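You operate a simulated robot arm through the tools that you are given. There is no shell and no other tool. Be economical: measure what you need, move in short steps, check, and stop when the job is done.

Carry out the task below with a simulated two-armed robot. There is one attempt and no reset: what you move stays moved.

JOB
Take the yellow sleeve and put it on top of the orange rubber block. Stack the small carton marked "cores" from the bench top before the label rolls on top of the small carton labelled "valves". Pick up the orange manual with one hand, pass it to the other hand and put it in the tub of the leading scooter. Put the black key that says "27" from the bench top before the label rolls on the bottom tray of the hanging shelf behind the bench. Put the white card on the floorboard of the following scooter. Take the orange cup on the bench top before the keyboard and put it away on the free end of the kit table. Take the orange card holder and leave it on the bench top before the keyboard. Do these in any order.

It is judged by the outcome, as a careful person would: the job done as asked, and still so three seconds after it is handed in. It fails if anything else is knocked over, pushed out of place, dropped, spilled or broken.

ROBOT AND FRAMES
Two 7-joint arms with fingered hands on one trunk, on a base that drives. Base frame: it is fixed to the floor where the robot stands at the start and does not move with it; the origin is under the middle of the robot, x ahead of it, y to its left, z up; the surface under the hand at the start is at about z = 62. Lengths are in cm, angles in degrees, forces in N, time in s.
The left shoulder is at the start at [4.8, 21.4, 98], the right one opposite. With the tool pointing down near the work surface each hand reaches from about 14 to 64 cm from the robot's upright axis, wherever it stands, measured 20 degrees to its own side. Places, roughly: bench top before the keyboard (48x21 cm) [402, 222, 96]; black key [400, 175, 100]; bottom tray of the hanging shelf behind the bench  [566, 66, 96]; floorboard of the following scooter [250, 60, 80]; free end of the kit table [-90, 700, 90]; orange card holder (6x5x4 cm) [400, 310, 100]; orange cup (7x7x7 cm) [400, 240, 100]; orange manual [400, 175, 50]; orange rubber block (6x6x3 cm) [-20, -220, 80]; small carton [400, 150, 100]; tub of the leading scooter [250, 230, 100]; white card [400, 75, 100]; yellow sleeve (4x4x4 cm) [50, 0, 60]. Payload 3.3 kg a hand.
The TCP of each hand is the grasp point between the finger pads, 2.6 cm short of the fingertips. In the tool frame z runs along the fingers and y along their closing line. The gripper opens to 13.2 cm. The gripper's body begins 7.3 cm behind the TCP. The gripper is a hand of 2 fingers: y runs from the thumb to the fingers, the wrist lies at [0, 0, -22.4] in the tool frame, and closing takes about 1.5 s.
Orientation is that of the tool frame in the base frame, as a unit quaternion [w, x, y, z]. With the fingers straight down and closing along the base's y, the tool's x points along the base's -x, its y along +y and its z along -z.

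CONTROLS
- The arms move only by the tool step_arm. It takes "left_plan", "right_plan" or both (then of equal length, played together; a hand with none holds still); each is one flat list of numbers, 7 for each row, row after row: the shift along the tool's x, y, z in units of 300 mm (1.0 is 300 mm), then the turn, a rotation vector about the tool's x, y, z in units of 120 degrees (1.0 is 120 degrees), then the finger opening in cm, from 0 to 13.2. In form: [x, y, z, ax, ay, az, claw, x, y, z, ax, ay, az, claw, ...]. A call has 1 to 20 rows; each row is the pose to reach, as a shift and turn from the pose commanded when the call began, along the tool's axes at that moment. A call with a number of a shift or a turn outside -1 to 1 is refused whole. Each row takes 0.2 s and may step no farther than 5 cm and 8.6 degrees from the row before; otherwise, or with a gripper value out of range, the whole call is refused. A pose out of reach is approached as far as the arm can. The call stops where the force on the tool passes 40 N (or 10 N more than at its start, if that is more) or the arm is blocked; 0.2 s more then pass. Each finger travels about 15.3 cm/s and halts on what it meets, pressing with about 31 N; the grip force reading is that of the motor and also rises with nothing between the fingers. The clock runs only during rows and for 0.2 s after the last one: add rows that repeat a pose to give the fingers time. The reply holds the time, the measured pose of the TCP, the force on the tool along the base axes, the opening and the grip force, in the units named above and with some noise, with the torque about the TCP (base axes, N m) and any sound that the robot's microphone picked up.
- Cameras (640 x 400 px; columns grow to the right, rows downward): "scene" is now at [13.39, 0.46, 114.37]; the picture's right is [0.08, -1.00, 0.00], its down [-0.68, -0.05, -0.73] and it looks along [0.73, 0.06, -0.68] (base axes); focal length 258 px, centre (320, 200). "left" rides on the left gripper at [-6.6, -0.3, -9.9] in its tool frame; the picture's right is [0.04, -1.00, 0.00], its down [0.83, 0.03, -0.55] and it looks along [0.55, 0.02, 0.83] (tool axes); focal length 261 px, centre (320, 200). "right" rides on the right gripper at [6.5, -0.3, -9.9] in its tool frame; the picture's right is [0.04, 1.00, 0.00], its down [-0.83, 0.03, -0.55] and it looks along [-0.55, 0.02, 0.83] (tool axes); focal length 261 px, centre (320, 200). There is no depth. A picture from a camera that has moved, and an enlarged one, comes with that camera's place and axes in the base frame and with its lens.
- camera(camera): a new picture of that camera. No time passes.
- slide_trunk(by): slides the trunk up (or, below 0, down) by that many cm; the arms and the scene camera ride with it, the base frame stays. It gives what a move gives, with no picture.
- drive_base(legs): drives the robot by 1 to 6 legs, each [ahead, left, turn to the left] in cm, cm and degrees, along the robot's own axes; the way and the turn of a leg run together, so that a leg with both is an arc; at most 150 cm and 180 degrees a leg. The arms and the cameras ride along, it lands a little off, and it stops where it bumps. It gives what a move gives.
- hand_shape(shape, hand): the hand has 2 fingers and takes this shape, open, in about a second: jaw (thumb against the fingers, like two jaws); tri (thumb and two fingers); tip (a fingertip pinch); poke (one finger out to press); point (the index stretched); flat (the hand flat); cup (the hand cupped); fist (a fist). The gripper value then closes the fingers along that shape, each until it touches; the sizes above hold for jaw. It gives what a move gives, with no picture.
- pan_tilt(pan, tilt): turns the head with the scene camera to pan (to the left, within 86 degrees either way) and tilt (down, from -29 to 69), counted from straight ahead of the robot. It gives what a move gives.
- close_up(camera, box): a new picture of the part [left, top, right, bottom] of that camera's present view, enlarged. No time passes.
- hand_in(): hands the job in; it is judged then, once.

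Work in short steps. Places have to be worked out from the pictures, the camera data and where the tool is seen: move nearer, look again, correct. Check each grasp and each placing, and mend what went wrong. You have 217 turns and 228 pictures in all, those below and enlarged ones among them. Open the grippers and draw the arms clear of the work before you hand the job in, unless the task says otherwise; then end with one line.

The tools are called as a command line: name --argument value ..., lists and objects as JSON in quotes. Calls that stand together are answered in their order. step_arm: Moves the arms, as the interface text tells. Its arguments: {"type":"object","properties":{"left_plan":{"type":"array"},"right_plan":{"type":"array"}},"required":[]} The other tools are called the same way: slide_trunk (by) slides the trunk up or down; hand_shape (shape, hand) gives the hand a shape; drive_base (legs) drives the base; pan_tilt (pan, tilt) turns the head that bears the scene camera; camera (camera) takes a picture; close_up (camera, box) takes an enlarged picture of a part of a camera's view; hand_in () hands the job in.

At the start:

```text
time: 0.0
left_tcp_pos: [47.25, 29.99, 93.68]
left_ee_rot: [0.0, 0.0, 1.0, 0.0]
left_contact_force: [0.7, -0.6, -0.2]
left_torque: [0.0, 0.03, 0.01]
left_width: 13.2
left_grasp_force: 0.1
left_shape: jaw
right_tcp_pos: [44.0, -16.58, 90.59]
right_ee_rot: [0.0, 0.0, 1.0, 0.001]
right_contact_force: [-0.4, 0.3, 0.8]
right_torque: [0.01, 0.01, 0.02]
right_width: 13.22
right_grasp_force: 0.1
right_shape: jaw
trunk travel left (down, up): [-26.4, 49.7]
robot x, y, heading: [-0.17, 0.19, -0.2]
head pan, tilt: [4.4, 42.9]
```

scene: 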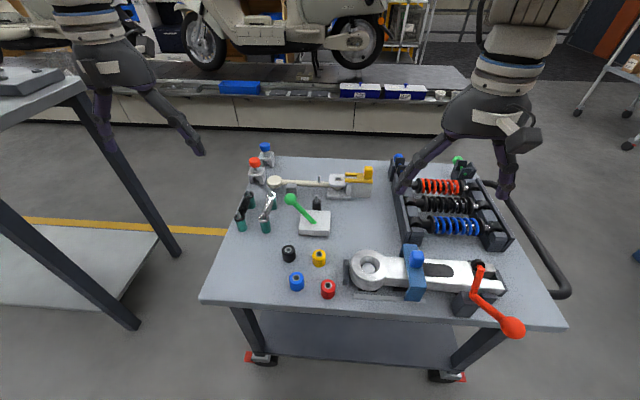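
right: 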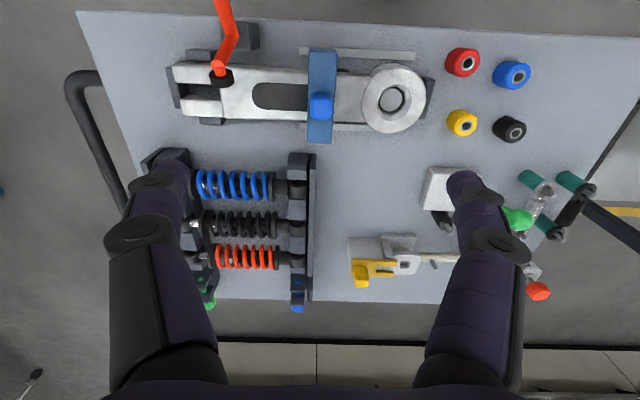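
left: 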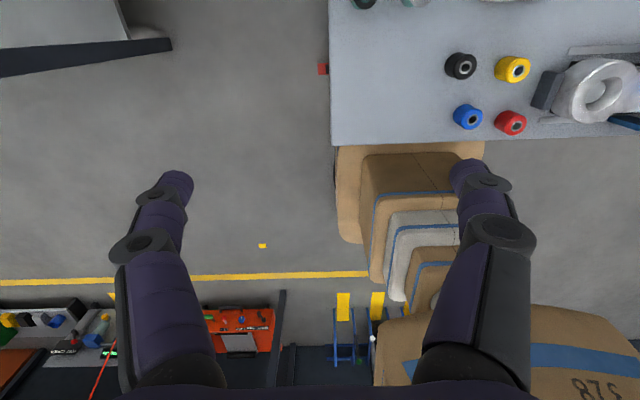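

The yellow sleeve works out at about (47.9, 3.5, 64) from both the scene and right cameras. Before moving I'll survey the surroundings, starting to the right where the rubber block should be.

pan_tilt --pan -80 --tilt 15

camera --camera "scene"

pan_tilt --pan -10 --tilt 5

camera --camera "scene"

pan_tilt --pan 70 --tilt 10

camera --camera "scene"

```text
time: 1.6
left_tcp_pos: [47.36, 29.99, 93.61]
left_ee_rot: [0.0, 0.0, 1.0, 0.0]
left_contact_force: [0.1, 0.6, 0.4]
left_torque: [0.02, -0.06, 0.02]
left_width: 13.22
left_grasp_force: 0.0
left_shape: jaw
right_tcp_pos: [44.2, -16.7, 90.56]
right_ee_rot: [0.0, -0.001, 1.0, 0.0]
right_contact_force: [0.7, -1.0, -0.2]
right_torque: [0.01, -0.02, 0.03]
right_width: 13.21
right_grasp_force: 0.0
right_shape: jaw
trunk travel left (down, up): [-26.4, 49.7]
robot x, y, heading: [0.33, -0.18, 0.1]
head pan, tilt: [-80.0, 15.0]
```

```text
224 pictures are left
camera scene: at [6.75, -9.37, 118.75], right [-0.98, -0.17, 0.0], down [-0.05, 0.26, -0.97], along [0.17, -0.95, -0.26], focal length 258 px, centre (320, 200)
```

scene: 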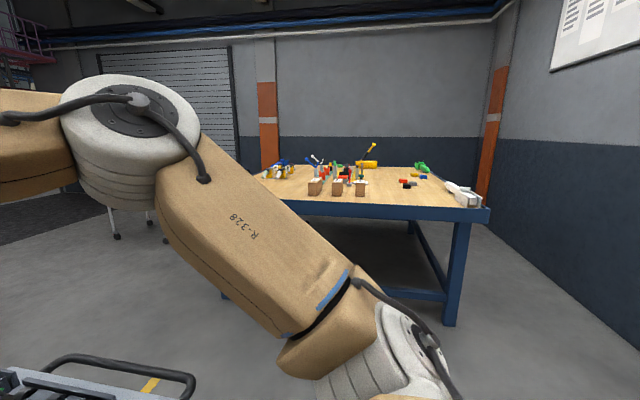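

```text
time: 3.0
left_tcp_pos: [47.36, 29.98, 93.59]
left_ee_rot: [0.0, 0.0, 1.0, -0.001]
left_contact_force: [-0.1, 0.4, 0.1]
left_torque: [-0.04, 0.01, 0.0]
left_width: 13.15
left_grasp_force: 0.1
left_shape: jaw
right_tcp_pos: [44.12, -16.54, 90.52]
right_ee_rot: [0.0, -0.001, 1.0, 0.001]
right_contact_force: [0.5, -0.7, 0.3]
right_torque: [0.02, 0.02, 0.03]
right_width: 13.17
right_grasp_force: 0.1
right_shape: jaw
trunk travel left (down, up): [-26.4, 49.7]
robot x, y, heading: [-0.04, 0.01, -0.2]
head pan, tilt: [-10.0, 5.0]
```

```text
223 pictures are left
camera scene: at [14.17, -1.78, 120.37], right [-0.17, -0.98, 0.0], down [-0.09, 0.02, -1.0], along [0.98, -0.17, -0.09], focal length 258 px, centre (320, 200)
```

scene: 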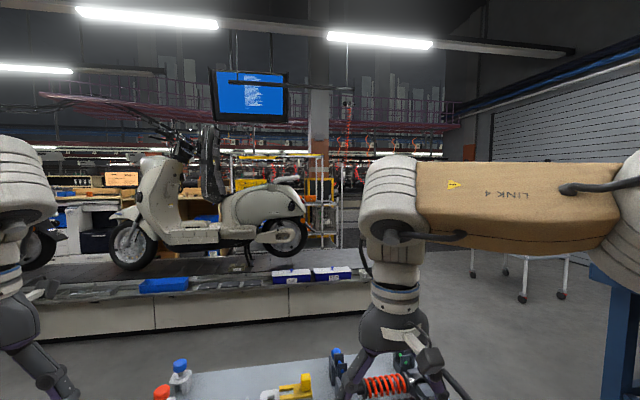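

```text
time: 4.5
left_tcp_pos: [47.28, 30.07, 93.72]
left_ee_rot: [0.0, 0.0, 1.0, 0.0]
left_contact_force: [0.0, 0.0, -0.3]
left_torque: [0.02, -0.03, -0.02]
left_width: 13.19
left_grasp_force: 0.1
left_shape: jaw
right_tcp_pos: [44.04, -16.53, 90.47]
right_ee_rot: [0.001, 0.001, 1.0, 0.0]
right_contact_force: [0.7, -0.1, 0.6]
right_torque: [0.02, -0.02, 0.0]
right_width: 13.2
right_grasp_force: 0.0
right_shape: jaw
trunk travel left (down, up): [-26.4, 49.7]
robot x, y, heading: [0.1, 0.01, -0.0]
head pan, tilt: [70.0, 10.0]
```

```text
222 pictures are left
camera scene: at [8.31, 8.56, 119.57], right [0.94, -0.34, 0.0], down [-0.06, -0.16, -0.98], along [0.34, 0.93, -0.17], focal length 258 px, centre (320, 200)
```

scene: 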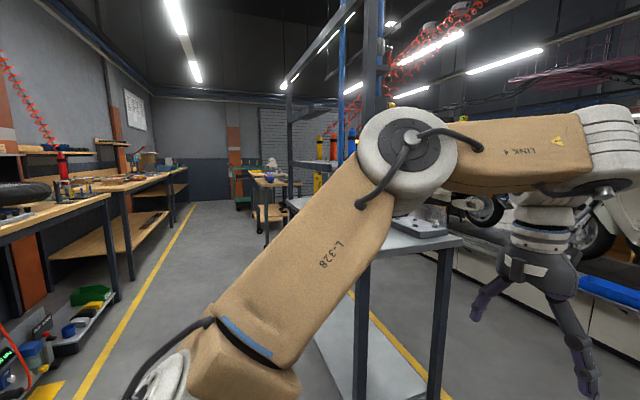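

Sleeve first: moving the right hand to hover above it with the closing line turned ~25° so the fingers miss the neighbouring sleeves and the rod.

step_arm --right_plan '[-0.018, 0.095, 0.05, 0, 0, -0.03, 12, -0.037, 0.191, 0.12, 0, 0, -0.06, 10, -0.055, 0.286, 0.2, 0, 0, -0.09, 8, -0.073, 0.382, 0.28, 0, 0, -0.12, 6.4, -0.091, 0.477, 0.36, 0, 0, -0.15, 6.4, -0.11, 0.573, 0.44, 0, 0, -0.18, 6.4, -0.128, 0.668, 0.516, 0, 0, -0.208, 6.4, -0.128, 0.668, 0.516, 0, 0, -0.208, 6.4]'

camera --camera "right"

```text
time: 6.5
left_tcp_pos: [47.33, 30.05, 93.59]
left_ee_rot: [0.0, 0.001, 1.0, -0.001]
left_contact_force: [-0.2, 0.2, 0.2]
left_torque: [0.01, 0.0, 0.03]
left_width: 13.16
left_grasp_force: 0.0
left_shape: jaw
right_tcp_pos: [49.63, -3.82, 76.9]
right_ee_rot: [0.006, -0.163, 0.986, 0.028]
right_contact_force: [0.4, -0.5, -0.2]
right_torque: [0.01, 0.01, 0.01]
right_width: 6.41
right_grasp_force: 0.1
right_shape: jaw
right hand out of reach, approached as far as the arm can: row 6, 7, 8
trunk travel left (down, up): [-26.4, 49.7]
robot x, y, heading: [0.09, -0.02, 0.3]
head pan, tilt: [70.0, 10.0]
stopped in row 8 (right hand): the arm was blocked; the commanded pose is now the measured one
```

```text
221 pictures are left
camera right: at [43.64, -6.87, 86.62], right [-0.36, 0.93, 0.05], down [0.78, 0.27, 0.57], along [0.52, 0.25, -0.82], focal length 261 px, centre (320, 200)
```

right: 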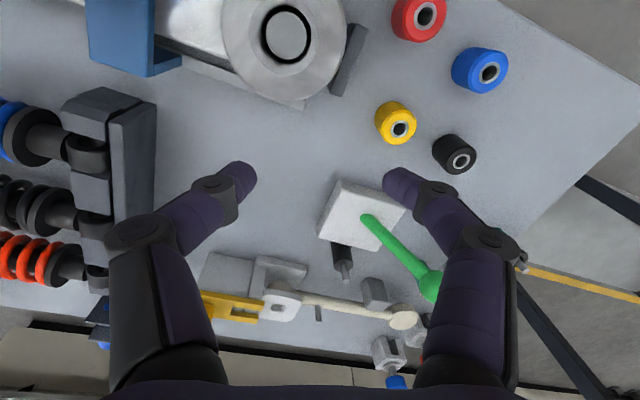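

The right arm tops out at y≈-4 here, so I shift the base 13 cm left and re-read.

drive_base --legs '[[0, 13, 0]]'

camera --camera "right"

```text
time: 7.8
left_tcp_pos: [47.37, 42.92, 93.64]
left_ee_rot: [0.0, 0.0, 1.0, 0.001]
left_contact_force: [0.2, 0.1, 0.1]
left_torque: [0.0, 0.01, 0.02]
left_width: 13.18
left_grasp_force: 0.1
left_shape: jaw
right_tcp_pos: [49.85, 9.08, 76.96]
right_ee_rot: [0.005, -0.162, 0.986, 0.028]
right_contact_force: [-0.1, -0.2, 0.6]
right_torque: [0.0, 0.01, 0.05]
right_width: 6.41
right_grasp_force: 0.1
right_shape: jaw
trunk travel left (down, up): [-26.4, 49.7]
robot x, y, heading: [0.07, 12.97, -0.0]
head pan, tilt: [70.0, 10.0]
```

```text
220 pictures are left
camera right: at [43.63, 6.1, 86.68], right [-0.36, 0.93, 0.05], down [0.78, 0.27, 0.57], along [0.52, 0.25, -0.82], focal length 261 px, centre (320, 200)
```

right: 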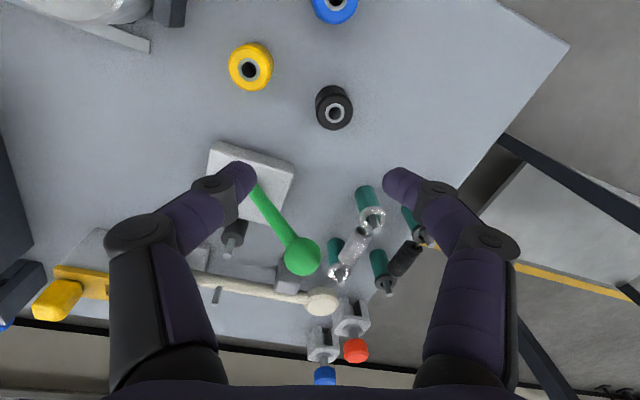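

The sleeve re-measures to (47.8, 3.5). I straighten the hand and hover just over it.

step_arm --right_plan '[0.042, -0.056, 0.03, 0.012, 0.005, -0.025, 6.4, 0.084, -0.111, 0.09, 0.025, 0.0105, -0.0525, 6.4, 0.1267, -0.1667, 0.16, 0.025, 0.0105, -0.0525, 6.4, 0.1267, -0.1667, 0.2187, 0.025, 0.0105, -0.0525, 6.4, 0.1267, -0.1667, 0.2187, 0.025, 0.0105, -0.0525, 6.4]'

camera --camera "right"

```text
time: 9.0
left_tcp_pos: [47.32, 42.84, 93.58]
left_ee_rot: [0.0, 0.0, 1.0, 0.0]
left_contact_force: [-0.7, 0.0, -0.4]
left_torque: [0.01, 0.0, -0.02]
left_width: 13.21
left_grasp_force: 0.0
left_shape: jaw
right_tcp_pos: [47.74, 3.49, 70.17]
right_ee_rot: [0.0, -0.217, 0.976, 0.0]
right_contact_force: [0.1, 0.6, 0.0]
right_torque: [-0.01, 0.02, 0.0]
right_width: 6.45
right_grasp_force: 0.1
right_shape: jaw
trunk travel left (down, up): [-26.4, 49.7]
robot x, y, heading: [-0.27, 13.0, -0.3]
head pan, tilt: [70.0, 10.0]
```

```text
219 pictures are left
camera right: at [41.9, 0.35, 80.03], right [-0.46, 0.89, 0.0], down [0.74, 0.38, 0.56], along [0.49, 0.25, -0.83], focal length 261 px, centre (320, 200)
```

right: 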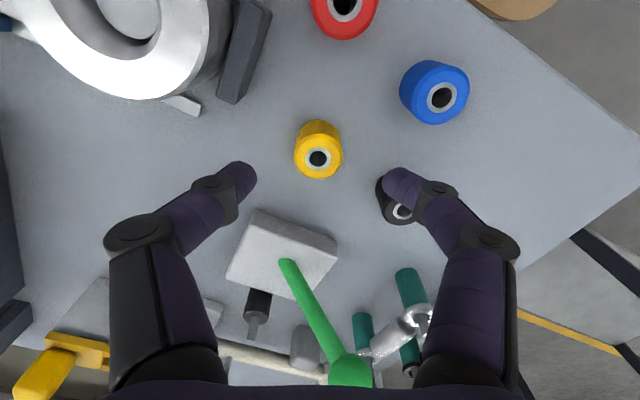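

Centred. Lower to the sleeve's mid-height and close.

step_arm --right_plan '[0, 0, 0.07, 0, 0, 0, 6.4, 0, 0, 0.13, 0, 0, 0, 6.4, 0, 0, 0.17, 0, 0, 0, 6.4, 0, 0, 0.17, 0, 0, 0, 5, 0, 0, 0.17, 0, 0, 0, 4, 0, 0, 0.17, 0, 0, 0, 3, 0, 0, 0.17, 0, 0, 0, 3, 0, 0, 0.17, 0, 0, 0, 3]'

camera --camera "right"

```text
time: 10.8
left_tcp_pos: [47.41, 42.87, 93.68]
left_ee_rot: [0.0, -0.001, 1.0, 0.0]
left_contact_force: [-0.3, -0.2, 0.2]
left_torque: [-0.02, -0.02, -0.01]
left_width: 13.22
left_grasp_force: 0.1
left_shape: jaw
right_tcp_pos: [47.88, 3.7, 64.88]
right_ee_rot: [0.002, -0.216, 0.976, 0.001]
right_contact_force: [-0.7, 0.4, 0.7]
right_torque: [-0.03, -0.02, 0.0]
right_width: 3.04
right_grasp_force: 0.0
right_shape: jaw
trunk travel left (down, up): [-26.4, 49.7]
robot x, y, heading: [-0.12, 12.87, -0.2]
head pan, tilt: [70.0, 10.0]
```

```text
218 pictures are left
camera right: at [42.0, 0.56, 74.79], right [-0.46, 0.89, 0.0], down [0.74, 0.38, 0.56], along [0.49, 0.26, -0.83], focal length 261 px, centre (320, 200)
```

right: 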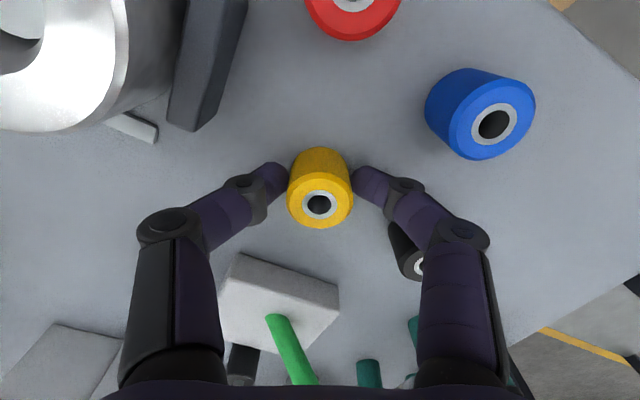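

Sleeve is between the pads but slimmer than 3 cm; keep closing, then lift a bit.

step_arm --right_plan '[0, 0, 0, 0, 0, 0, 2, 0, 0, 0, 0, 0, 0, 1, 0, 0, 0, 0, 0, 0, 1, 0, 0, 0, 0, 0, 0, 1, 0, 0, -0.1, 0, 0, 0, 1, 0, 0, -0.25, 0, 0, 0, 1, 0, 0, -0.4, 0, 0, 0, 1, 0, 0, -0.4, 0, 0, 0, 1]'

camera --camera "right"

```text
time: 12.6
left_tcp_pos: [47.4, 42.86, 93.66]
left_ee_rot: [0.0, 0.001, 1.0, 0.0]
left_contact_force: [-0.2, -0.5, 0.2]
left_torque: [0.0, -0.04, 0.01]
left_width: 13.22
left_grasp_force: 0.0
left_shape: jaw
right_tcp_pos: [47.86, 3.95, 77.08]
right_ee_rot: [0.001, -0.217, 0.976, 0.001]
right_contact_force: [-0.5, -0.1, -0.1]
right_torque: [0.04, -0.01, 0.01]
right_width: 2.45
right_grasp_force: 31.3
right_shape: jaw
trunk travel left (down, up): [-26.4, 49.7]
robot x, y, heading: [-0.21, 13.07, 0.3]
head pan, tilt: [70.0, 10.0]
```

```text
217 pictures are left
camera right: at [42.1, 0.71, 87.11], right [-0.46, 0.89, 0.0], down [0.74, 0.38, 0.56], along [0.49, 0.26, -0.83], focal length 261 px, centre (320, 200)
```

right: 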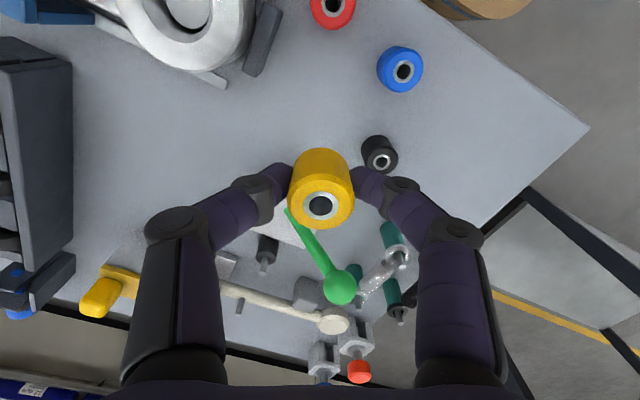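

Sleeve held (31 N). I raise the trunk for clearance, back off a little, turn right toward the wooden table and look.

slide_trunk --by 20

drive_base --legs '[[-12, 0, 0], [0, 0, -90]]'

pan_tilt --pan 0 --tilt 25

camera --camera "scene"

```text
time: 14.8
left_tcp_pos: [46.31, 42.81, 116.17]
left_ee_rot: [0.031, 0.001, 1.0, 0.0]
left_contact_force: [0.2, 0.0, -0.4]
left_torque: [0.01, 0.0, -0.01]
left_width: 13.17
left_grasp_force: 0.1
left_shape: jaw
right_tcp_pos: [47.65, 3.59, 97.07]
right_ee_rot: [0.001, -0.216, 0.976, 0.0]
right_contact_force: [0.8, 0.2, 0.5]
right_torque: [-0.01, 0.02, -0.03]
right_width: 2.46
right_grasp_force: 31.1
right_shape: jaw
trunk travel left (down, up): [-46.4, 29.7]
robot x, y, heading: [0.02, 12.57, 0.0]
head pan, tilt: [70.0, 10.0]
```

```text
time: 20.0
left_tcp_pos: [14.4, -35.48, 116.1]
left_ee_rot: [0.021, 0.731, 0.681, -0.023]
left_contact_force: [0.7, 0.2, -0.4]
left_torque: [-0.02, -0.01, -0.04]
left_width: 13.16
left_grasp_force: 0.1
left_shape: jaw
right_tcp_pos: [-24.95, -34.01, 96.89]
right_ee_rot: [0.003, 0.567, 0.824, -0.001]
right_contact_force: [-0.1, 0.0, -0.4]
right_torque: [-0.01, -0.01, -0.01]
right_width: 2.43
right_grasp_force: 31.2
right_shape: jaw
trunk travel left (down, up): [-46.4, 29.7]
robot x, y, heading: [-12.09, 12.75, -94.0]
head pan, tilt: [70.0, 10.0]
```

```text
time: 21.4
left_tcp_pos: [14.41, -35.3, 116.17]
left_ee_rot: [0.021, 0.732, 0.68, -0.022]
left_contact_force: [-0.2, 0.0, -0.7]
left_torque: [0.04, -0.01, 0.01]
left_width: 13.19
left_grasp_force: 0.1
left_shape: jaw
right_tcp_pos: [-24.9, -34.01, 96.85]
right_ee_rot: [0.002, 0.567, 0.823, -0.001]
right_contact_force: [-0.1, 0.0, -0.4]
right_torque: [-0.02, 0.0, 0.04]
right_width: 2.43
right_grasp_force: 30.8
right_shape: jaw
trunk travel left (down, up): [-46.4, 29.7]
robot x, y, heading: [-12.33, 12.97, -94.0]
head pan, tilt: [0.0, 25.0]
```

```text
216 pictures are left
camera scene: at [-13.1, 1.59, 137.33], right [-1.0, 0.07, 0.0], down [0.03, 0.42, -0.91], along [-0.06, -0.9, -0.42], focal length 258 px, centre (320, 200)
```

scene: 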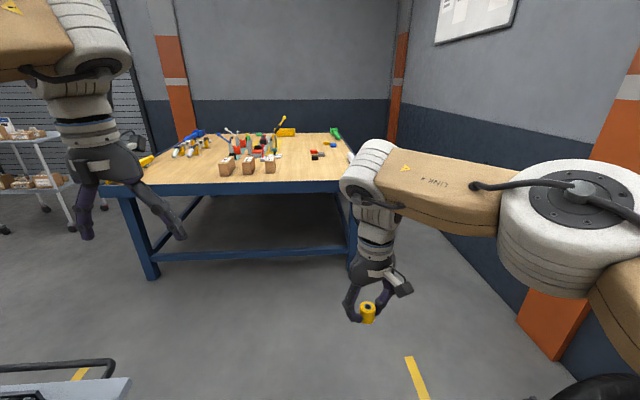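

Now a close-up of the table to find the orange rubber block.

close_up --camera "scene" --box '[160, 110, 380, 200]'

```text
2.91 times, centred on (270, 155) of scene
camera zoom: at [-13.1, 1.59, 137.33], right [-1.0, 0.07, 0.0], down [0.03, 0.42, -0.91], along [-0.06, -0.9, -0.42], focal length 751 px, centre (466, 331)
```

zoom: 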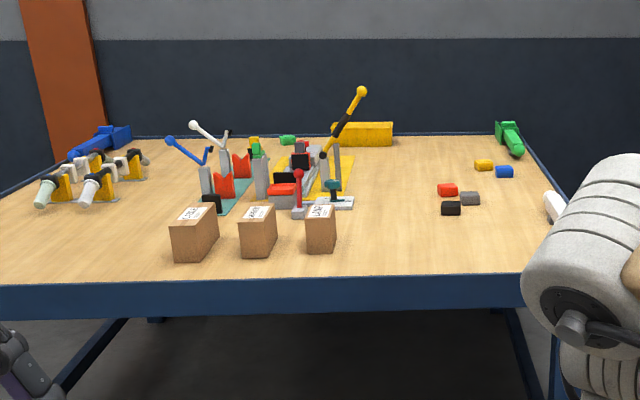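

The orange-red block is at about (-22, -217), reached best from the table's right-hand end. I drive forward, turn to face +x, and back up to that end's corridor.

drive_base --legs '[[105, 0, 0], [0, 0, 90]]'

pan_tilt --pan -80 --tilt 35

camera --camera "scene"

```text
time: 30.7
left_tcp_pos: [28.28, -64.34, 116.22]
left_ee_rot: [0.031, 0.022, 0.999, -0.001]
left_contact_force: [-0.5, 0.9, -0.1]
left_torque: [0.02, 0.03, -0.04]
left_width: 13.18
left_grasp_force: 0.0
left_shape: jaw
right_tcp_pos: [28.01, -103.71, 96.95]
right_ee_rot: [0.001, -0.197, 0.98, 0.0]
right_contact_force: [-0.3, -0.7, 0.5]
right_torque: [0.0, 0.0, 0.02]
right_width: 2.41
right_grasp_force: 30.9
right_shape: jaw
trunk travel left (down, up): [-46.4, 29.7]
robot x, y, heading: [-19.18, -92.53, -2.6]
head pan, tilt: [0.0, 25.0]
```

```text
time: 32.2
left_tcp_pos: [28.24, -64.27, 116.21]
left_ee_rot: [0.03, 0.023, 0.999, -0.001]
left_contact_force: [0.2, -0.3, 0.0]
left_torque: [0.0, 0.01, -0.01]
left_width: 13.2
left_grasp_force: 0.0
left_shape: jaw
right_tcp_pos: [27.95, -103.72, 97.0]
right_ee_rot: [0.002, -0.196, 0.981, 0.0]
right_contact_force: [0.7, 0.8, 0.2]
right_torque: [-0.01, 0.04, -0.01]
right_width: 2.42
right_grasp_force: 31.1
right_shape: jaw
trunk travel left (down, up): [-46.4, 29.7]
robot x, y, heading: [-19.32, -92.4, -2.3]
head pan, tilt: [-80.0, 35.0]
```

```text
214 pictures are left
camera scene: at [-16.28, -101.31, 135.75], right [-0.99, -0.13, 0.0], down [-0.08, 0.57, -0.82], along [0.11, -0.81, -0.57], focal length 258 px, centre (320, 200)
```

scene: 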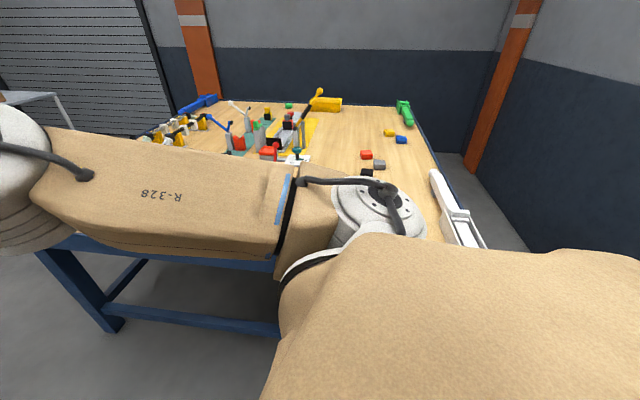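

Block refined to (-23, -221, z≈81 top). Backing to the end of the table and strafing along it.

drive_base --legs '[[-64, 0, 2], [0, -70, 0]]'

pan_tilt --pan -30 --tilt 50

camera --camera "scene"

```text
time: 39.3
left_tcp_pos: [-36.76, -133.46, 116.24]
left_ee_rot: [0.031, 0.014, 0.999, -0.001]
left_contact_force: [0.3, 0.6, 0.5]
left_torque: [-0.01, -0.06, -0.04]
left_width: 13.18
left_grasp_force: 0.0
left_shape: jaw
right_tcp_pos: [-36.42, -172.81, 97.0]
right_ee_rot: [0.002, -0.203, 0.979, 0.002]
right_contact_force: [-1.1, 0.4, -1.1]
right_torque: [0.01, -0.01, -0.01]
right_width: 2.42
right_grasp_force: 31.0
right_shape: jaw
trunk travel left (down, up): [-46.4, 29.7]
robot x, y, heading: [-84.16, -162.29, -1.8]
head pan, tilt: [-80.0, 35.0]
```

```text
time: 40.5
left_tcp_pos: [-36.82, -133.36, 116.17]
left_ee_rot: [0.031, 0.013, 0.999, 0.0]
left_contact_force: [1.0, 0.1, 0.2]
left_torque: [0.02, -0.01, 0.01]
left_width: 13.19
left_grasp_force: 0.0
left_shape: jaw
right_tcp_pos: [-36.46, -172.76, 96.92]
right_ee_rot: [0.001, -0.204, 0.979, 0.001]
right_contact_force: [0.1, -0.9, 0.1]
right_torque: [-0.02, -0.02, 0.01]
right_width: 2.44
right_grasp_force: 31.5
right_shape: jaw
trunk travel left (down, up): [-46.4, 29.7]
robot x, y, heading: [-84.02, -162.32, -1.7]
head pan, tilt: [-30.0, 50.0]
```

```text
213 pictures are left
camera scene: at [-75.49, -166.37, 133.58], right [-0.52, -0.85, 0.0], down [-0.65, 0.4, -0.64], along [0.55, -0.34, -0.77], focal length 258 px, centre (320, 200)
```

scene: 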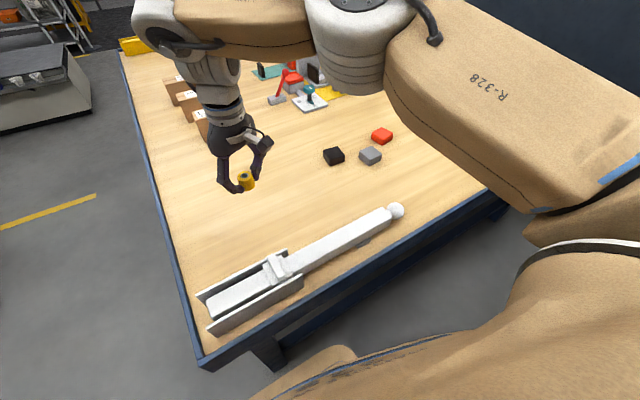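

Block confirmed at (-24, -221.5). Strafe the last 40 cm, edge ahead a little.

drive_base --legs '[[0, -42, 0], [7, 0, 2]]'

camera --camera "scene"

camera --camera "right"

```text
time: 43.8
left_tcp_pos: [-33.71, -174.98, 116.25]
left_ee_rot: [0.03, -0.003, 1.0, 0.0]
left_contact_force: [0.4, -0.5, -0.2]
left_torque: [0.0, -0.06, -0.01]
left_width: 13.18
left_grasp_force: 0.1
left_shape: jaw
right_tcp_pos: [-31.86, -214.29, 97.01]
right_ee_rot: [0.002, -0.22, 0.976, 0.0]
right_contact_force: [-0.9, 0.7, 0.0]
right_torque: [-0.01, -0.06, 0.0]
right_width: 2.41
right_grasp_force: 30.9
right_shape: jaw
trunk travel left (down, up): [-46.4, 29.7]
robot x, y, heading: [-79.47, -205.09, 0.3]
head pan, tilt: [-30.0, 50.0]
stopped in leg 2: the robot was blocked; the commanded pose is now the measured one
```

```text
212 pictures are left
camera scene: at [-71.27, -209.26, 133.6], right [-0.49, -0.87, 0.0], down [-0.66, 0.38, -0.64], along [0.56, -0.32, -0.77], focal length 258 px, centre (320, 200)
```

scene: 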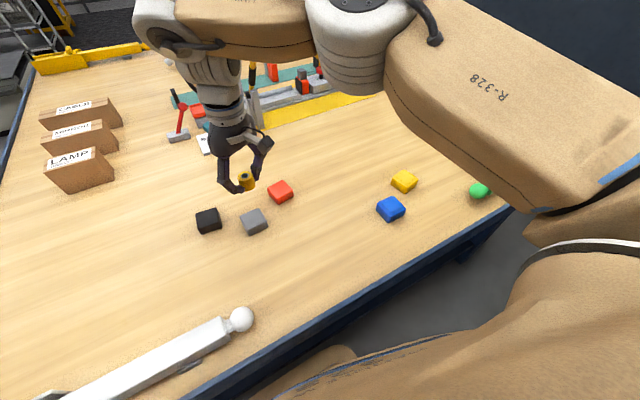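

```text
211 pictures are left
camera right: at [-37.75, -217.53, 106.85], right [-0.46, 0.89, 0.0], down [0.74, 0.39, 0.56], along [0.49, 0.26, -0.83], focal length 261 px, centre (320, 200)
```

right: 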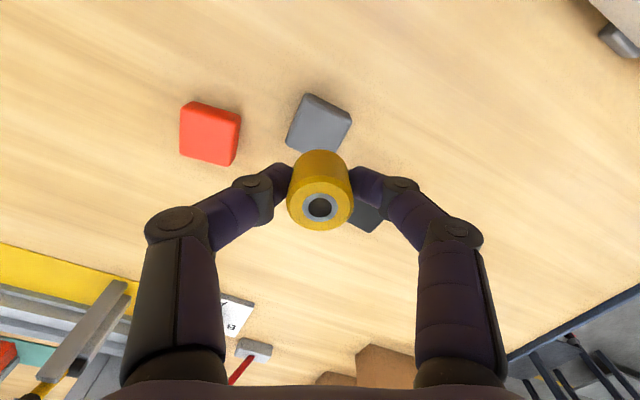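

Block top at about (-24.6, -223.4, 81). Move the sleeve over it, still high, and look.

step_arm --right_plan '[-0.022, -0.095, 0, 0, 0, 0, 1, -0.044, -0.189, 0, 0, 0, 0, 1, -0.066, -0.283, 0.05, 0, 0, 0, 1, -0.088, -0.378, 0.12, 0, 0, 0, 1, -0.088, -0.378, 0.233, 0, 0, 0, 1, -0.088, -0.378, 0.233, 0, 0, 0, 1]'

camera --camera "right"

close_up --camera "scene" --box '[200, 130, 360, 230]'

```text
time: 45.2
left_tcp_pos: [-33.43, -174.96, 116.06]
left_ee_rot: [0.028, -0.002, 1.0, 0.0]
left_contact_force: [0.0, 0.7, -0.8]
left_torque: [0.0, 0.02, 0.0]
left_width: 13.2
left_grasp_force: 0.0
left_shape: jaw
right_tcp_pos: [-25.89, -222.42, 89.85]
right_ee_rot: [0.001, -0.22, 0.976, 0.0]
right_contact_force: [0.3, -0.1, -1.1]
right_torque: [-0.01, -0.01, 0.04]
right_width: 2.41
right_grasp_force: 30.8
right_shape: jaw
right hand out of reach, approached as far as the arm can: row 4, 5, 6
trunk travel left (down, up): [-46.4, 29.7]
robot x, y, heading: [-79.57, -205.1, 0.1]
head pan, tilt: [-30.0, 50.0]
```

```text
210 pictures are left
camera right: at [-31.65, -225.62, 99.77], right [-0.46, 0.89, 0.0], down [0.74, 0.39, 0.55], along [0.49, 0.26, -0.83], focal length 261 px, centre (320, 200)
```

right: 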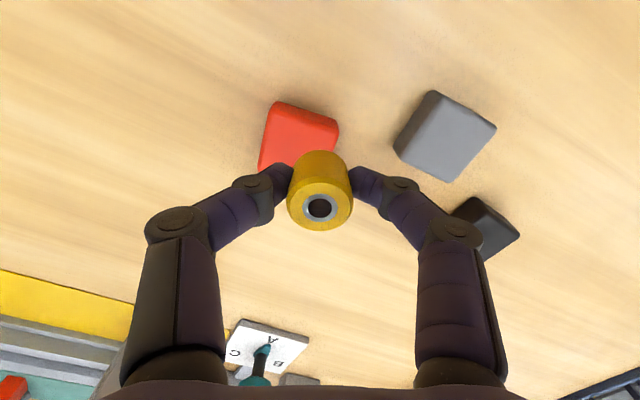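

```text
4.00 times, centred on (280, 180) of scene
camera zoom: at [-71.02, -209.25, 133.58], right [-0.49, -0.87, 0.0], down [-0.67, 0.38, -0.64], along [0.56, -0.32, -0.77], focal length 1032 px, centre (480, 280)
```

zoom: 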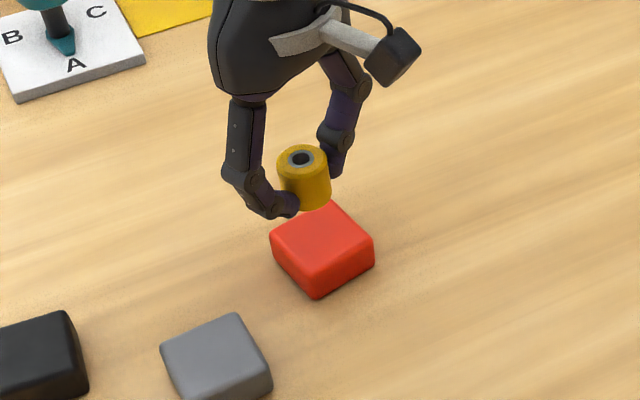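

The arm is ~1.5 cm short. I'll retract a bit, back off slightly and turn the base left 15° to bring the right shoulder nearer.

step_arm --right_plan '[0.05, 0, -0.12, 0, 0, 0, 1, 0.17, -0.01, -0.233, 0, 0, 0, 1, 0.3, -0.03, -0.233, 0, 0, 0, 1, 0.387, -0.038, -0.233, 0, 0, 0, 1, 0.387, -0.038, -0.233, 0, 0, 0, 1]'

drive_base --legs '[[-2.5, 0, 0], [0, 0, 15]]'

camera --camera "right"

```text
time: 46.4
left_tcp_pos: [-33.53, -174.97, 116.06]
left_ee_rot: [0.028, -0.003, 1.0, 0.0]
left_contact_force: [0.3, -1.1, 0.4]
left_torque: [-0.02, -0.02, 0.02]
left_width: 13.19
left_grasp_force: 0.0
left_shape: jaw
right_tcp_pos: [-35.99, -228.47, 96.69]
right_ee_rot: [0.001, -0.218, 0.976, 0.0]
right_contact_force: [-0.4, 1.2, -0.7]
right_torque: [-0.01, -0.06, 0.03]
right_width: 2.38
right_grasp_force: 30.4
right_shape: jaw
trunk travel left (down, up): [-46.4, 29.7]
robot x, y, heading: [-80.0, -205.42, 0.2]
head pan, tilt: [-30.0, 50.0]
```

```text
time: 48.1
left_tcp_pos: [-45.12, -164.36, 116.04]
left_ee_rot: [0.028, -0.129, 0.991, 0.003]
left_contact_force: [-0.3, -0.8, 1.3]
left_torque: [-0.01, -0.02, 0.02]
left_width: 13.19
left_grasp_force: 0.1
left_shape: jaw
right_tcp_pos: [-34.12, -216.89, 96.62]
right_ee_rot: [0.001, -0.342, 0.94, 0.0]
right_contact_force: [0.2, 0.3, -0.6]
right_torque: [-0.03, 0.02, -0.02]
right_width: 2.4
right_grasp_force: 30.9
right_shape: jaw
trunk travel left (down, up): [-46.4, 29.7]
robot x, y, heading: [-82.16, -205.37, 15.1]
head pan, tilt: [-30.0, 50.0]
```

```text
208 pictures are left
camera right: at [-38.86, -221.37, 106.46], right [-0.67, 0.74, 0.0], down [0.62, 0.56, 0.55], along [0.41, 0.37, -0.83], focal length 261 px, centre (320, 200)
```

right: 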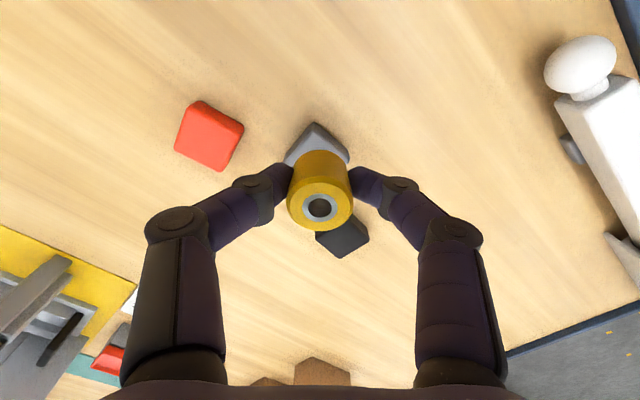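

Block again (-24.6, -223.5). Moving over it.

step_arm --right_plan '[-0.025, -0.094, 0, 0, 0, 0, 1, -0.05, -0.187, 0, 0, 0, 0, 1, -0.075, -0.28, 0.05, 0, 0, 0, 1, -0.1, -0.373, 0.12, 0, 0, 0, 1, -0.1, -0.373, 0.23, 0, 0, 0, 1, -0.1, -0.373, 0.3, 0, 0, 0, 1, -0.1, -0.373, 0.3, 0, 0, 0, 1]'

camera --camera "right"

close_up --camera "scene" --box '[260, 80, 480, 220]'

```text
time: 49.7
left_tcp_pos: [-45.03, -164.34, 116.11]
left_ee_rot: [0.028, -0.13, 0.991, 0.004]
left_contact_force: [0.7, -0.4, 0.0]
left_torque: [0.0, -0.03, 0.01]
left_width: 13.19
left_grasp_force: 0.0
left_shape: jaw
right_tcp_pos: [-24.62, -223.48, 87.48]
right_ee_rot: [0.0, -0.341, 0.94, 0.0]
right_contact_force: [-0.2, -0.9, -0.9]
right_torque: [0.02, -0.04, 0.04]
right_width: 2.42
right_grasp_force: 30.9
right_shape: jaw
trunk travel left (down, up): [-46.4, 29.7]
robot x, y, heading: [-82.22, -205.81, 14.7]
head pan, tilt: [-30.0, 50.0]
```

```text
207 pictures are left
camera right: at [-29.39, -228.01, 97.3], right [-0.67, 0.74, 0.0], down [0.62, 0.56, 0.55], along [0.41, 0.37, -0.83], focal length 261 px, centre (320, 200)
```

right: 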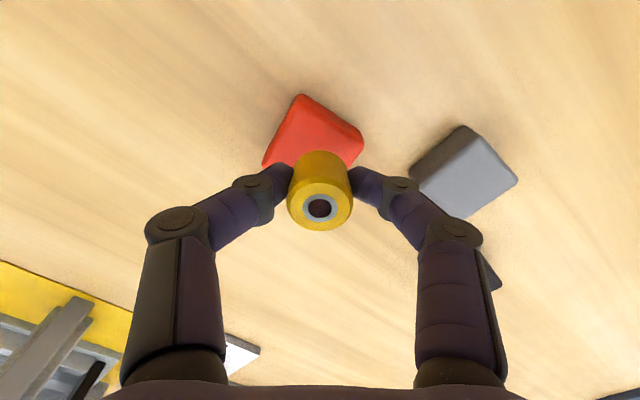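

```text
2.86 times, centred on (370, 150) of scene
camera zoom: at [-72.9, -207.0, 133.58], right [-0.26, -0.97, 0.0], down [-0.74, 0.2, -0.64], along [0.62, -0.17, -0.77], focal length 737 px, centre (177, 343)
```

zoom: 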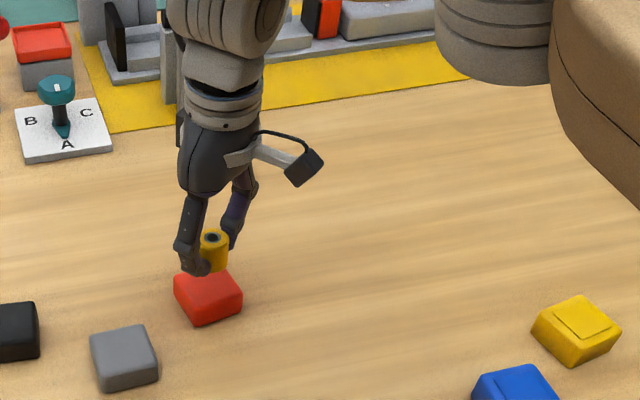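

Well centred. Lower to ~0.5 cm above expected contact.

step_arm --right_plan '[-0.01, -0.008, 0.05, 0, 0, 0, 1, -0.01, -0.008, 0.1, 0, 0, 0, 1, -0.01, -0.008, 0.1, 0, 0, 0, 1]'

close_up --camera "scene" --box '[280, 130, 380, 195]'

```text
time: 50.5
left_tcp_pos: [-45.04, -164.49, 116.08]
left_ee_rot: [0.029, -0.13, 0.991, 0.004]
left_contact_force: [-0.8, -0.4, 0.7]
left_torque: [0.0, 0.0, -0.02]
left_width: 13.19
left_grasp_force: 0.1
left_shape: jaw
right_tcp_pos: [-24.1, -223.4, 84.54]
right_ee_rot: [0.001, -0.341, 0.94, 0.002]
right_contact_force: [0.7, 0.2, -0.2]
right_torque: [-0.03, -0.01, -0.01]
right_width: 2.4
right_grasp_force: 31.4
right_shape: jaw
trunk travel left (down, up): [-46.4, 29.7]
robot x, y, heading: [-81.98, -205.36, 15.0]
head pan, tilt: [-30.0, 50.0]
```

```text
6.15 times, centred on (330, 162) of scene
camera zoom: at [-72.89, -206.99, 133.58], right [-0.26, -0.97, 0.0], down [-0.74, 0.2, -0.64], along [0.62, -0.17, -0.77], focal length 1588 px, centre (258, 431)
```

zoom: 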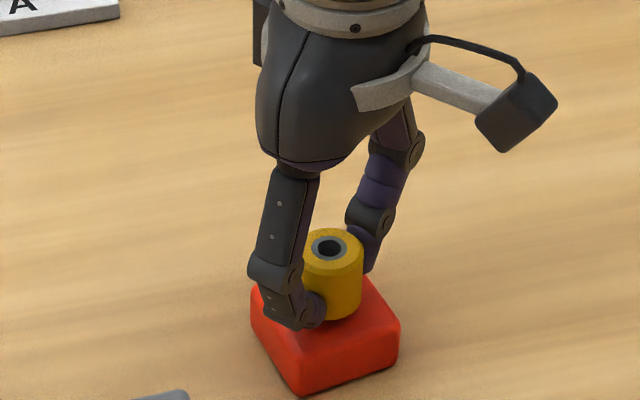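

Nearly touching and centred. Creep down for contact.

step_arm --right_plan '[0, 0, 0.008, 0, 0, 0, 1, 0, 0, 0.016, 0, 0, 0, 1, 0, 0, 0.016, 0, 0, 0, 1]'

close_up --camera "scene" --box '[280, 130, 380, 195]'

```text
time: 51.3
left_tcp_pos: [-45.12, -164.37, 116.06]
left_ee_rot: [0.028, -0.13, 0.991, 0.004]
left_contact_force: [-0.6, -0.9, -0.7]
left_torque: [-0.03, -0.02, -0.05]
left_width: 13.19
left_grasp_force: 0.0
left_shape: jaw
right_tcp_pos: [-24.12, -223.41, 83.75]
right_ee_rot: [0.0, -0.341, 0.94, 0.0]
right_contact_force: [-1.0, -0.3, 0.0]
right_torque: [0.0, -0.01, -0.01]
right_width: 2.39
right_grasp_force: 30.5
right_shape: jaw
trunk travel left (down, up): [-46.4, 29.7]
robot x, y, heading: [-82.4, -205.32, 15.0]
head pan, tilt: [-30.0, 50.0]
```

```text
6.15 times, centred on (330, 162) of scene
camera zoom: at [-72.89, -206.98, 133.58], right [-0.26, -0.97, 0.0], down [-0.74, 0.2, -0.64], along [0.62, -0.17, -0.77], focal length 1588 px, centre (258, 431)
```

zoom: 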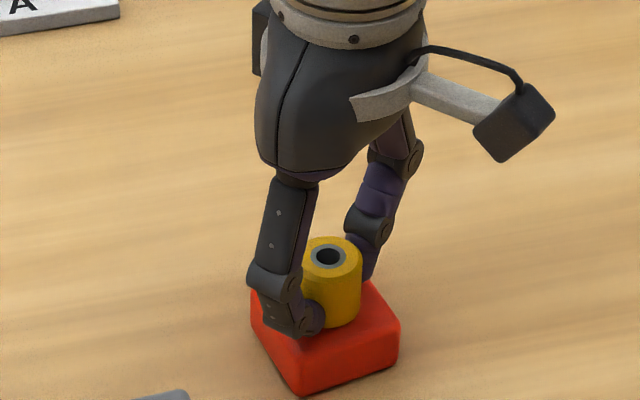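

No contact force yet; continue gently.

step_arm --right_plan '[0, 0, 0.006, 0, 0, 0, 1, 0, 0, 0.012, 0, 0, 0, 1, 0, 0, 0.012, 0, 0, 0, 1]'

```text
time: 52.1
left_tcp_pos: [-45.28, -164.33, 116.16]
left_ee_rot: [0.03, -0.13, 0.991, 0.003]
left_contact_force: [-0.2, 0.2, -0.6]
left_torque: [0.01, -0.01, 0.0]
left_width: 13.18
left_grasp_force: 0.0
left_shape: jaw
right_tcp_pos: [-24.15, -223.47, 83.65]
right_ee_rot: [0.003, -0.34, 0.94, 0.0]
right_contact_force: [0.5, -1.6, 17.9]
right_torque: [-0.07, -0.08, -0.03]
right_width: 2.49
right_grasp_force: 30.7
right_shape: jaw
trunk travel left (down, up): [-46.4, 29.7]
robot x, y, heading: [-81.96, -205.38, 14.6]
head pan, tilt: [-30.0, 50.0]
```

Contact (18 N). Relieve slightly, open slowly, then go up.

step_arm --right_plan '[0, 0, -0.009, 0, 0, 0, 1, 0, 0, -0.009, 0, 0, 0, 2.6, 0, 0, -0.009, 0, 0, 0, 3.2, 0, 0, -0.009, 0, 0, 0, 4.2, 0, 0, -0.009, 0, 0, 0, 5.5, 0, 0, -0.009, 0, 0, 0, 5.5, 0, 0, -0.08, 0, 0, 0, 5.5, 0, 0, -0.2, 0, 0, 0, 5.5, 0, 0, -0.35, 0, 0, 0, 5.5, 0, 0, -0.5, 0, 0, 0, 5.5]'

close_up --camera "scene" --box '[280, 110, 400, 190]'

```text
time: 54.3
left_tcp_pos: [-45.08, -164.36, 116.04]
left_ee_rot: [0.03, -0.13, 0.991, 0.004]
left_contact_force: [-0.1, 0.3, 0.4]
left_torque: [0.04, 0.01, -0.02]
left_width: 13.2
left_grasp_force: 0.1
left_shape: jaw
right_tcp_pos: [-24.29, -223.97, 98.65]
right_ee_rot: [0.0, -0.34, 0.94, 0.001]
right_contact_force: [-0.4, -0.1, -0.2]
right_torque: [0.01, 0.03, -0.03]
right_width: 5.45
right_grasp_force: 0.2
right_shape: jaw
trunk travel left (down, up): [-46.4, 29.7]
robot x, y, heading: [-82.11, -204.7, 15.3]
head pan, tilt: [-30.0, 50.0]
```

```text
5.00 times, centred on (340, 150) of scene
camera zoom: at [-72.95, -206.96, 133.58], right [-0.26, -0.97, 0.0], down [-0.74, 0.2, -0.64], along [0.62, -0.17, -0.77], focal length 1290 px, centre (220, 450)
```

zoom: 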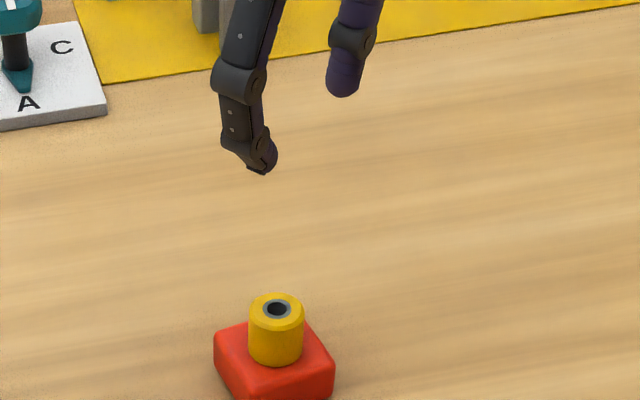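

Sleeve stands on the block. Now back off, straighten up, return to the aisle and look down toward the scooter platform.

drive_base --legs '[[-5, 0, 0], [0, 0, -15], [0, 105, 0], [100, 0, 0]]'

pan_tilt --pan 10 --tilt 18

camera --camera "scene"

```text
time: 66.0
left_tcp_pos: [63.56, -74.2, 116.2]
left_ee_rot: [0.029, 0.0, 1.0, 0.0]
left_contact_force: [0.5, 0.1, 0.2]
left_torque: [0.02, 0.02, -0.01]
left_width: 13.18
left_grasp_force: 0.0
left_shape: jaw
right_tcp_pos: [68.61, -136.98, 98.64]
right_ee_rot: [0.001, -0.217, 0.976, 0.001]
right_contact_force: [0.6, 0.1, -0.1]
right_torque: [-0.04, 0.01, -0.01]
right_width: 5.48
right_grasp_force: 0.1
right_shape: jaw
trunk travel left (down, up): [-46.4, 29.7]
robot x, y, heading: [17.06, -104.14, -0.0]
head pan, tilt: [-30.0, 50.0]
```

```text
time: 67.0
left_tcp_pos: [63.58, -74.11, 116.24]
left_ee_rot: [0.029, -0.001, 1.0, 0.0]
left_contact_force: [-0.3, -0.5, -1.0]
left_torque: [-0.05, 0.01, -0.02]
left_width: 13.18
left_grasp_force: 0.1
left_shape: jaw
right_tcp_pos: [68.55, -136.99, 98.61]
right_ee_rot: [0.001, -0.216, 0.976, 0.001]
right_contact_force: [-0.8, -0.3, -0.2]
right_torque: [0.0, 0.01, 0.01]
right_width: 5.47
right_grasp_force: 0.0
right_shape: jaw
trunk travel left (down, up): [-46.4, 29.7]
robot x, y, heading: [17.78, -103.81, 0.2]
head pan, tilt: [10.0, 18.0]
```

```text
202 pictures are left
camera scene: at [28.39, -102.74, 138.45], right [0.17, -0.98, 0.0], down [-0.31, -0.05, -0.95], along [0.94, 0.17, -0.31], focal length 258 px, centre (320, 200)
```

scene: 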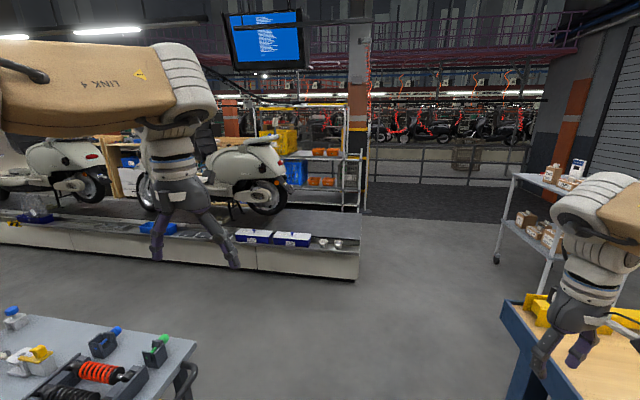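

The platform's right end is at about (227..317, -98). I tuck the right hand in, then drive ahead to see behind the scooters.

step_arm --right_plan '[0.005, 0.1, -0.1, 0, 0, 0, 5.5, 0.01, 0.22, -0.2, 0, 0, 0, 5.5, 0.02, 0.34, -0.267, 0, 0, 0, 5.5, 0.025, 0.46, -0.267, 0, 0, 0, 5.5, 0.03, 0.566, -0.267, 0, 0, 0, 5.5]'

drive_base --legs '[[110, 0, 0], [20, -35, 0]]'

camera --camera "scene"

```text
time: 68.2
left_tcp_pos: [63.53, -73.98, 116.04]
left_ee_rot: [0.029, 0.0, 1.0, 0.001]
left_contact_force: [-0.1, 0.5, 0.0]
left_torque: [-0.03, -0.03, 0.01]
left_width: 13.21
left_grasp_force: 0.0
left_shape: jaw
right_tcp_pos: [60.34, -121.74, 106.66]
right_ee_rot: [0.001, -0.216, 0.976, 0.0]
right_contact_force: [-0.3, -1.2, -1.2]
right_torque: [-0.01, 0.01, 0.01]
right_width: 5.47
right_grasp_force: 0.0
right_shape: jaw
trunk travel left (down, up): [-46.4, 29.7]
robot x, y, heading: [17.35, -104.03, 0.2]
head pan, tilt: [10.0, 18.0]
```

```text
time: 75.9
left_tcp_pos: [192.15, -108.46, 116.03]
left_ee_rot: [0.029, -0.001, 1.0, 0.0]
left_contact_force: [0.4, -0.3, 0.6]
left_torque: [-0.03, 0.01, 0.02]
left_width: 13.16
left_grasp_force: 0.0
left_shape: jaw
right_tcp_pos: [189.13, -156.36, 106.69]
right_ee_rot: [0.001, -0.217, 0.976, 0.001]
right_contact_force: [-0.3, -0.7, 0.1]
right_torque: [0.02, 0.0, -0.02]
right_width: 5.49
right_grasp_force: 0.1
right_shape: jaw
trunk travel left (down, up): [-46.4, 29.7]
robot x, y, heading: [146.07, -138.91, 0.3]
head pan, tilt: [10.0, 18.0]
```

```text
201 pictures are left
camera scene: at [156.98, -137.22, 138.46], right [0.18, -0.98, 0.0], down [-0.3, -0.05, -0.95], along [0.94, 0.17, -0.31], focal length 258 px, centre (320, 200)
```

scene: 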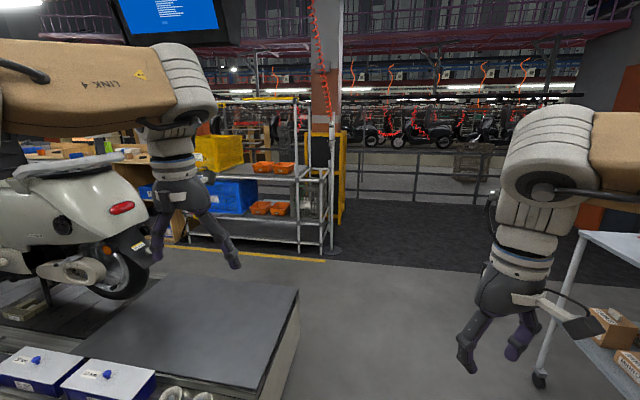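

An aisle ~90 cm wide lies between platform (x≤300) and the racks/bench (x≥395). Drive into it.

drive_base --legs '[[150, 0, 0], [48, 0, 0]]'

pan_tilt --pan 60 --tilt 20

camera --camera "scene"

```text
time: 85.7
left_tcp_pos: [387.35, -102.22, 116.07]
left_ee_rot: [0.029, -0.023, 0.999, 0.0]
left_contact_force: [-0.4, -0.5, 0.1]
left_torque: [-0.03, 0.02, 0.02]
left_width: 13.2
left_grasp_force: 0.0
left_shape: jaw
right_tcp_pos: [386.33, -150.05, 106.72]
right_ee_rot: [0.001, -0.239, 0.971, 0.001]
right_contact_force: [1.0, 0.0, -0.9]
right_torque: [-0.01, 0.01, 0.03]
right_width: 5.47
right_grasp_force: 0.0
right_shape: jaw
trunk travel left (down, up): [-46.4, 29.7]
robot x, y, heading: [342.12, -134.37, 2.6]
head pan, tilt: [10.0, 18.0]
```

```text
time: 86.9
left_tcp_pos: [387.13, -102.24, 116.02]
left_ee_rot: [0.028, -0.023, 0.999, 0.001]
left_contact_force: [-0.4, -0.3, -0.8]
left_torque: [-0.01, -0.01, 0.0]
left_width: 13.19
left_grasp_force: 0.1
left_shape: jaw
right_tcp_pos: [386.31, -150.1, 106.68]
right_ee_rot: [0.0, -0.239, 0.971, 0.0]
right_contact_force: [0.6, 0.4, 0.0]
right_torque: [0.04, 0.04, 0.03]
right_width: 5.47
right_grasp_force: 0.1
right_shape: jaw
trunk travel left (down, up): [-46.4, 29.7]
robot x, y, heading: [342.81, -134.54, 2.7]
head pan, tilt: [60.0, 20.0]
```

```text
200 pictures are left
camera scene: at [348.56, -126.25, 138.14], right [0.89, -0.46, 0.0], down [-0.16, -0.3, -0.94], along [0.43, 0.83, -0.34], focal length 258 px, centre (320, 200)
```

scene: 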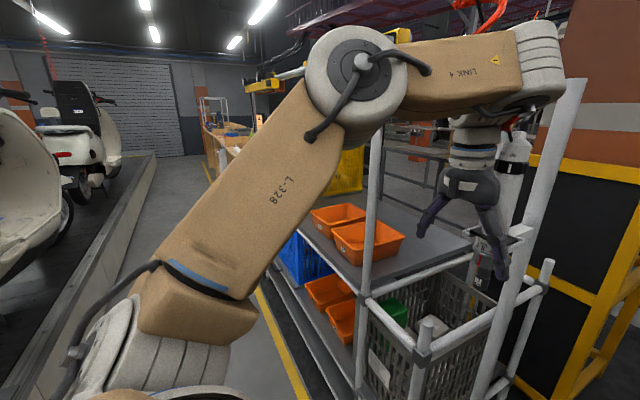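

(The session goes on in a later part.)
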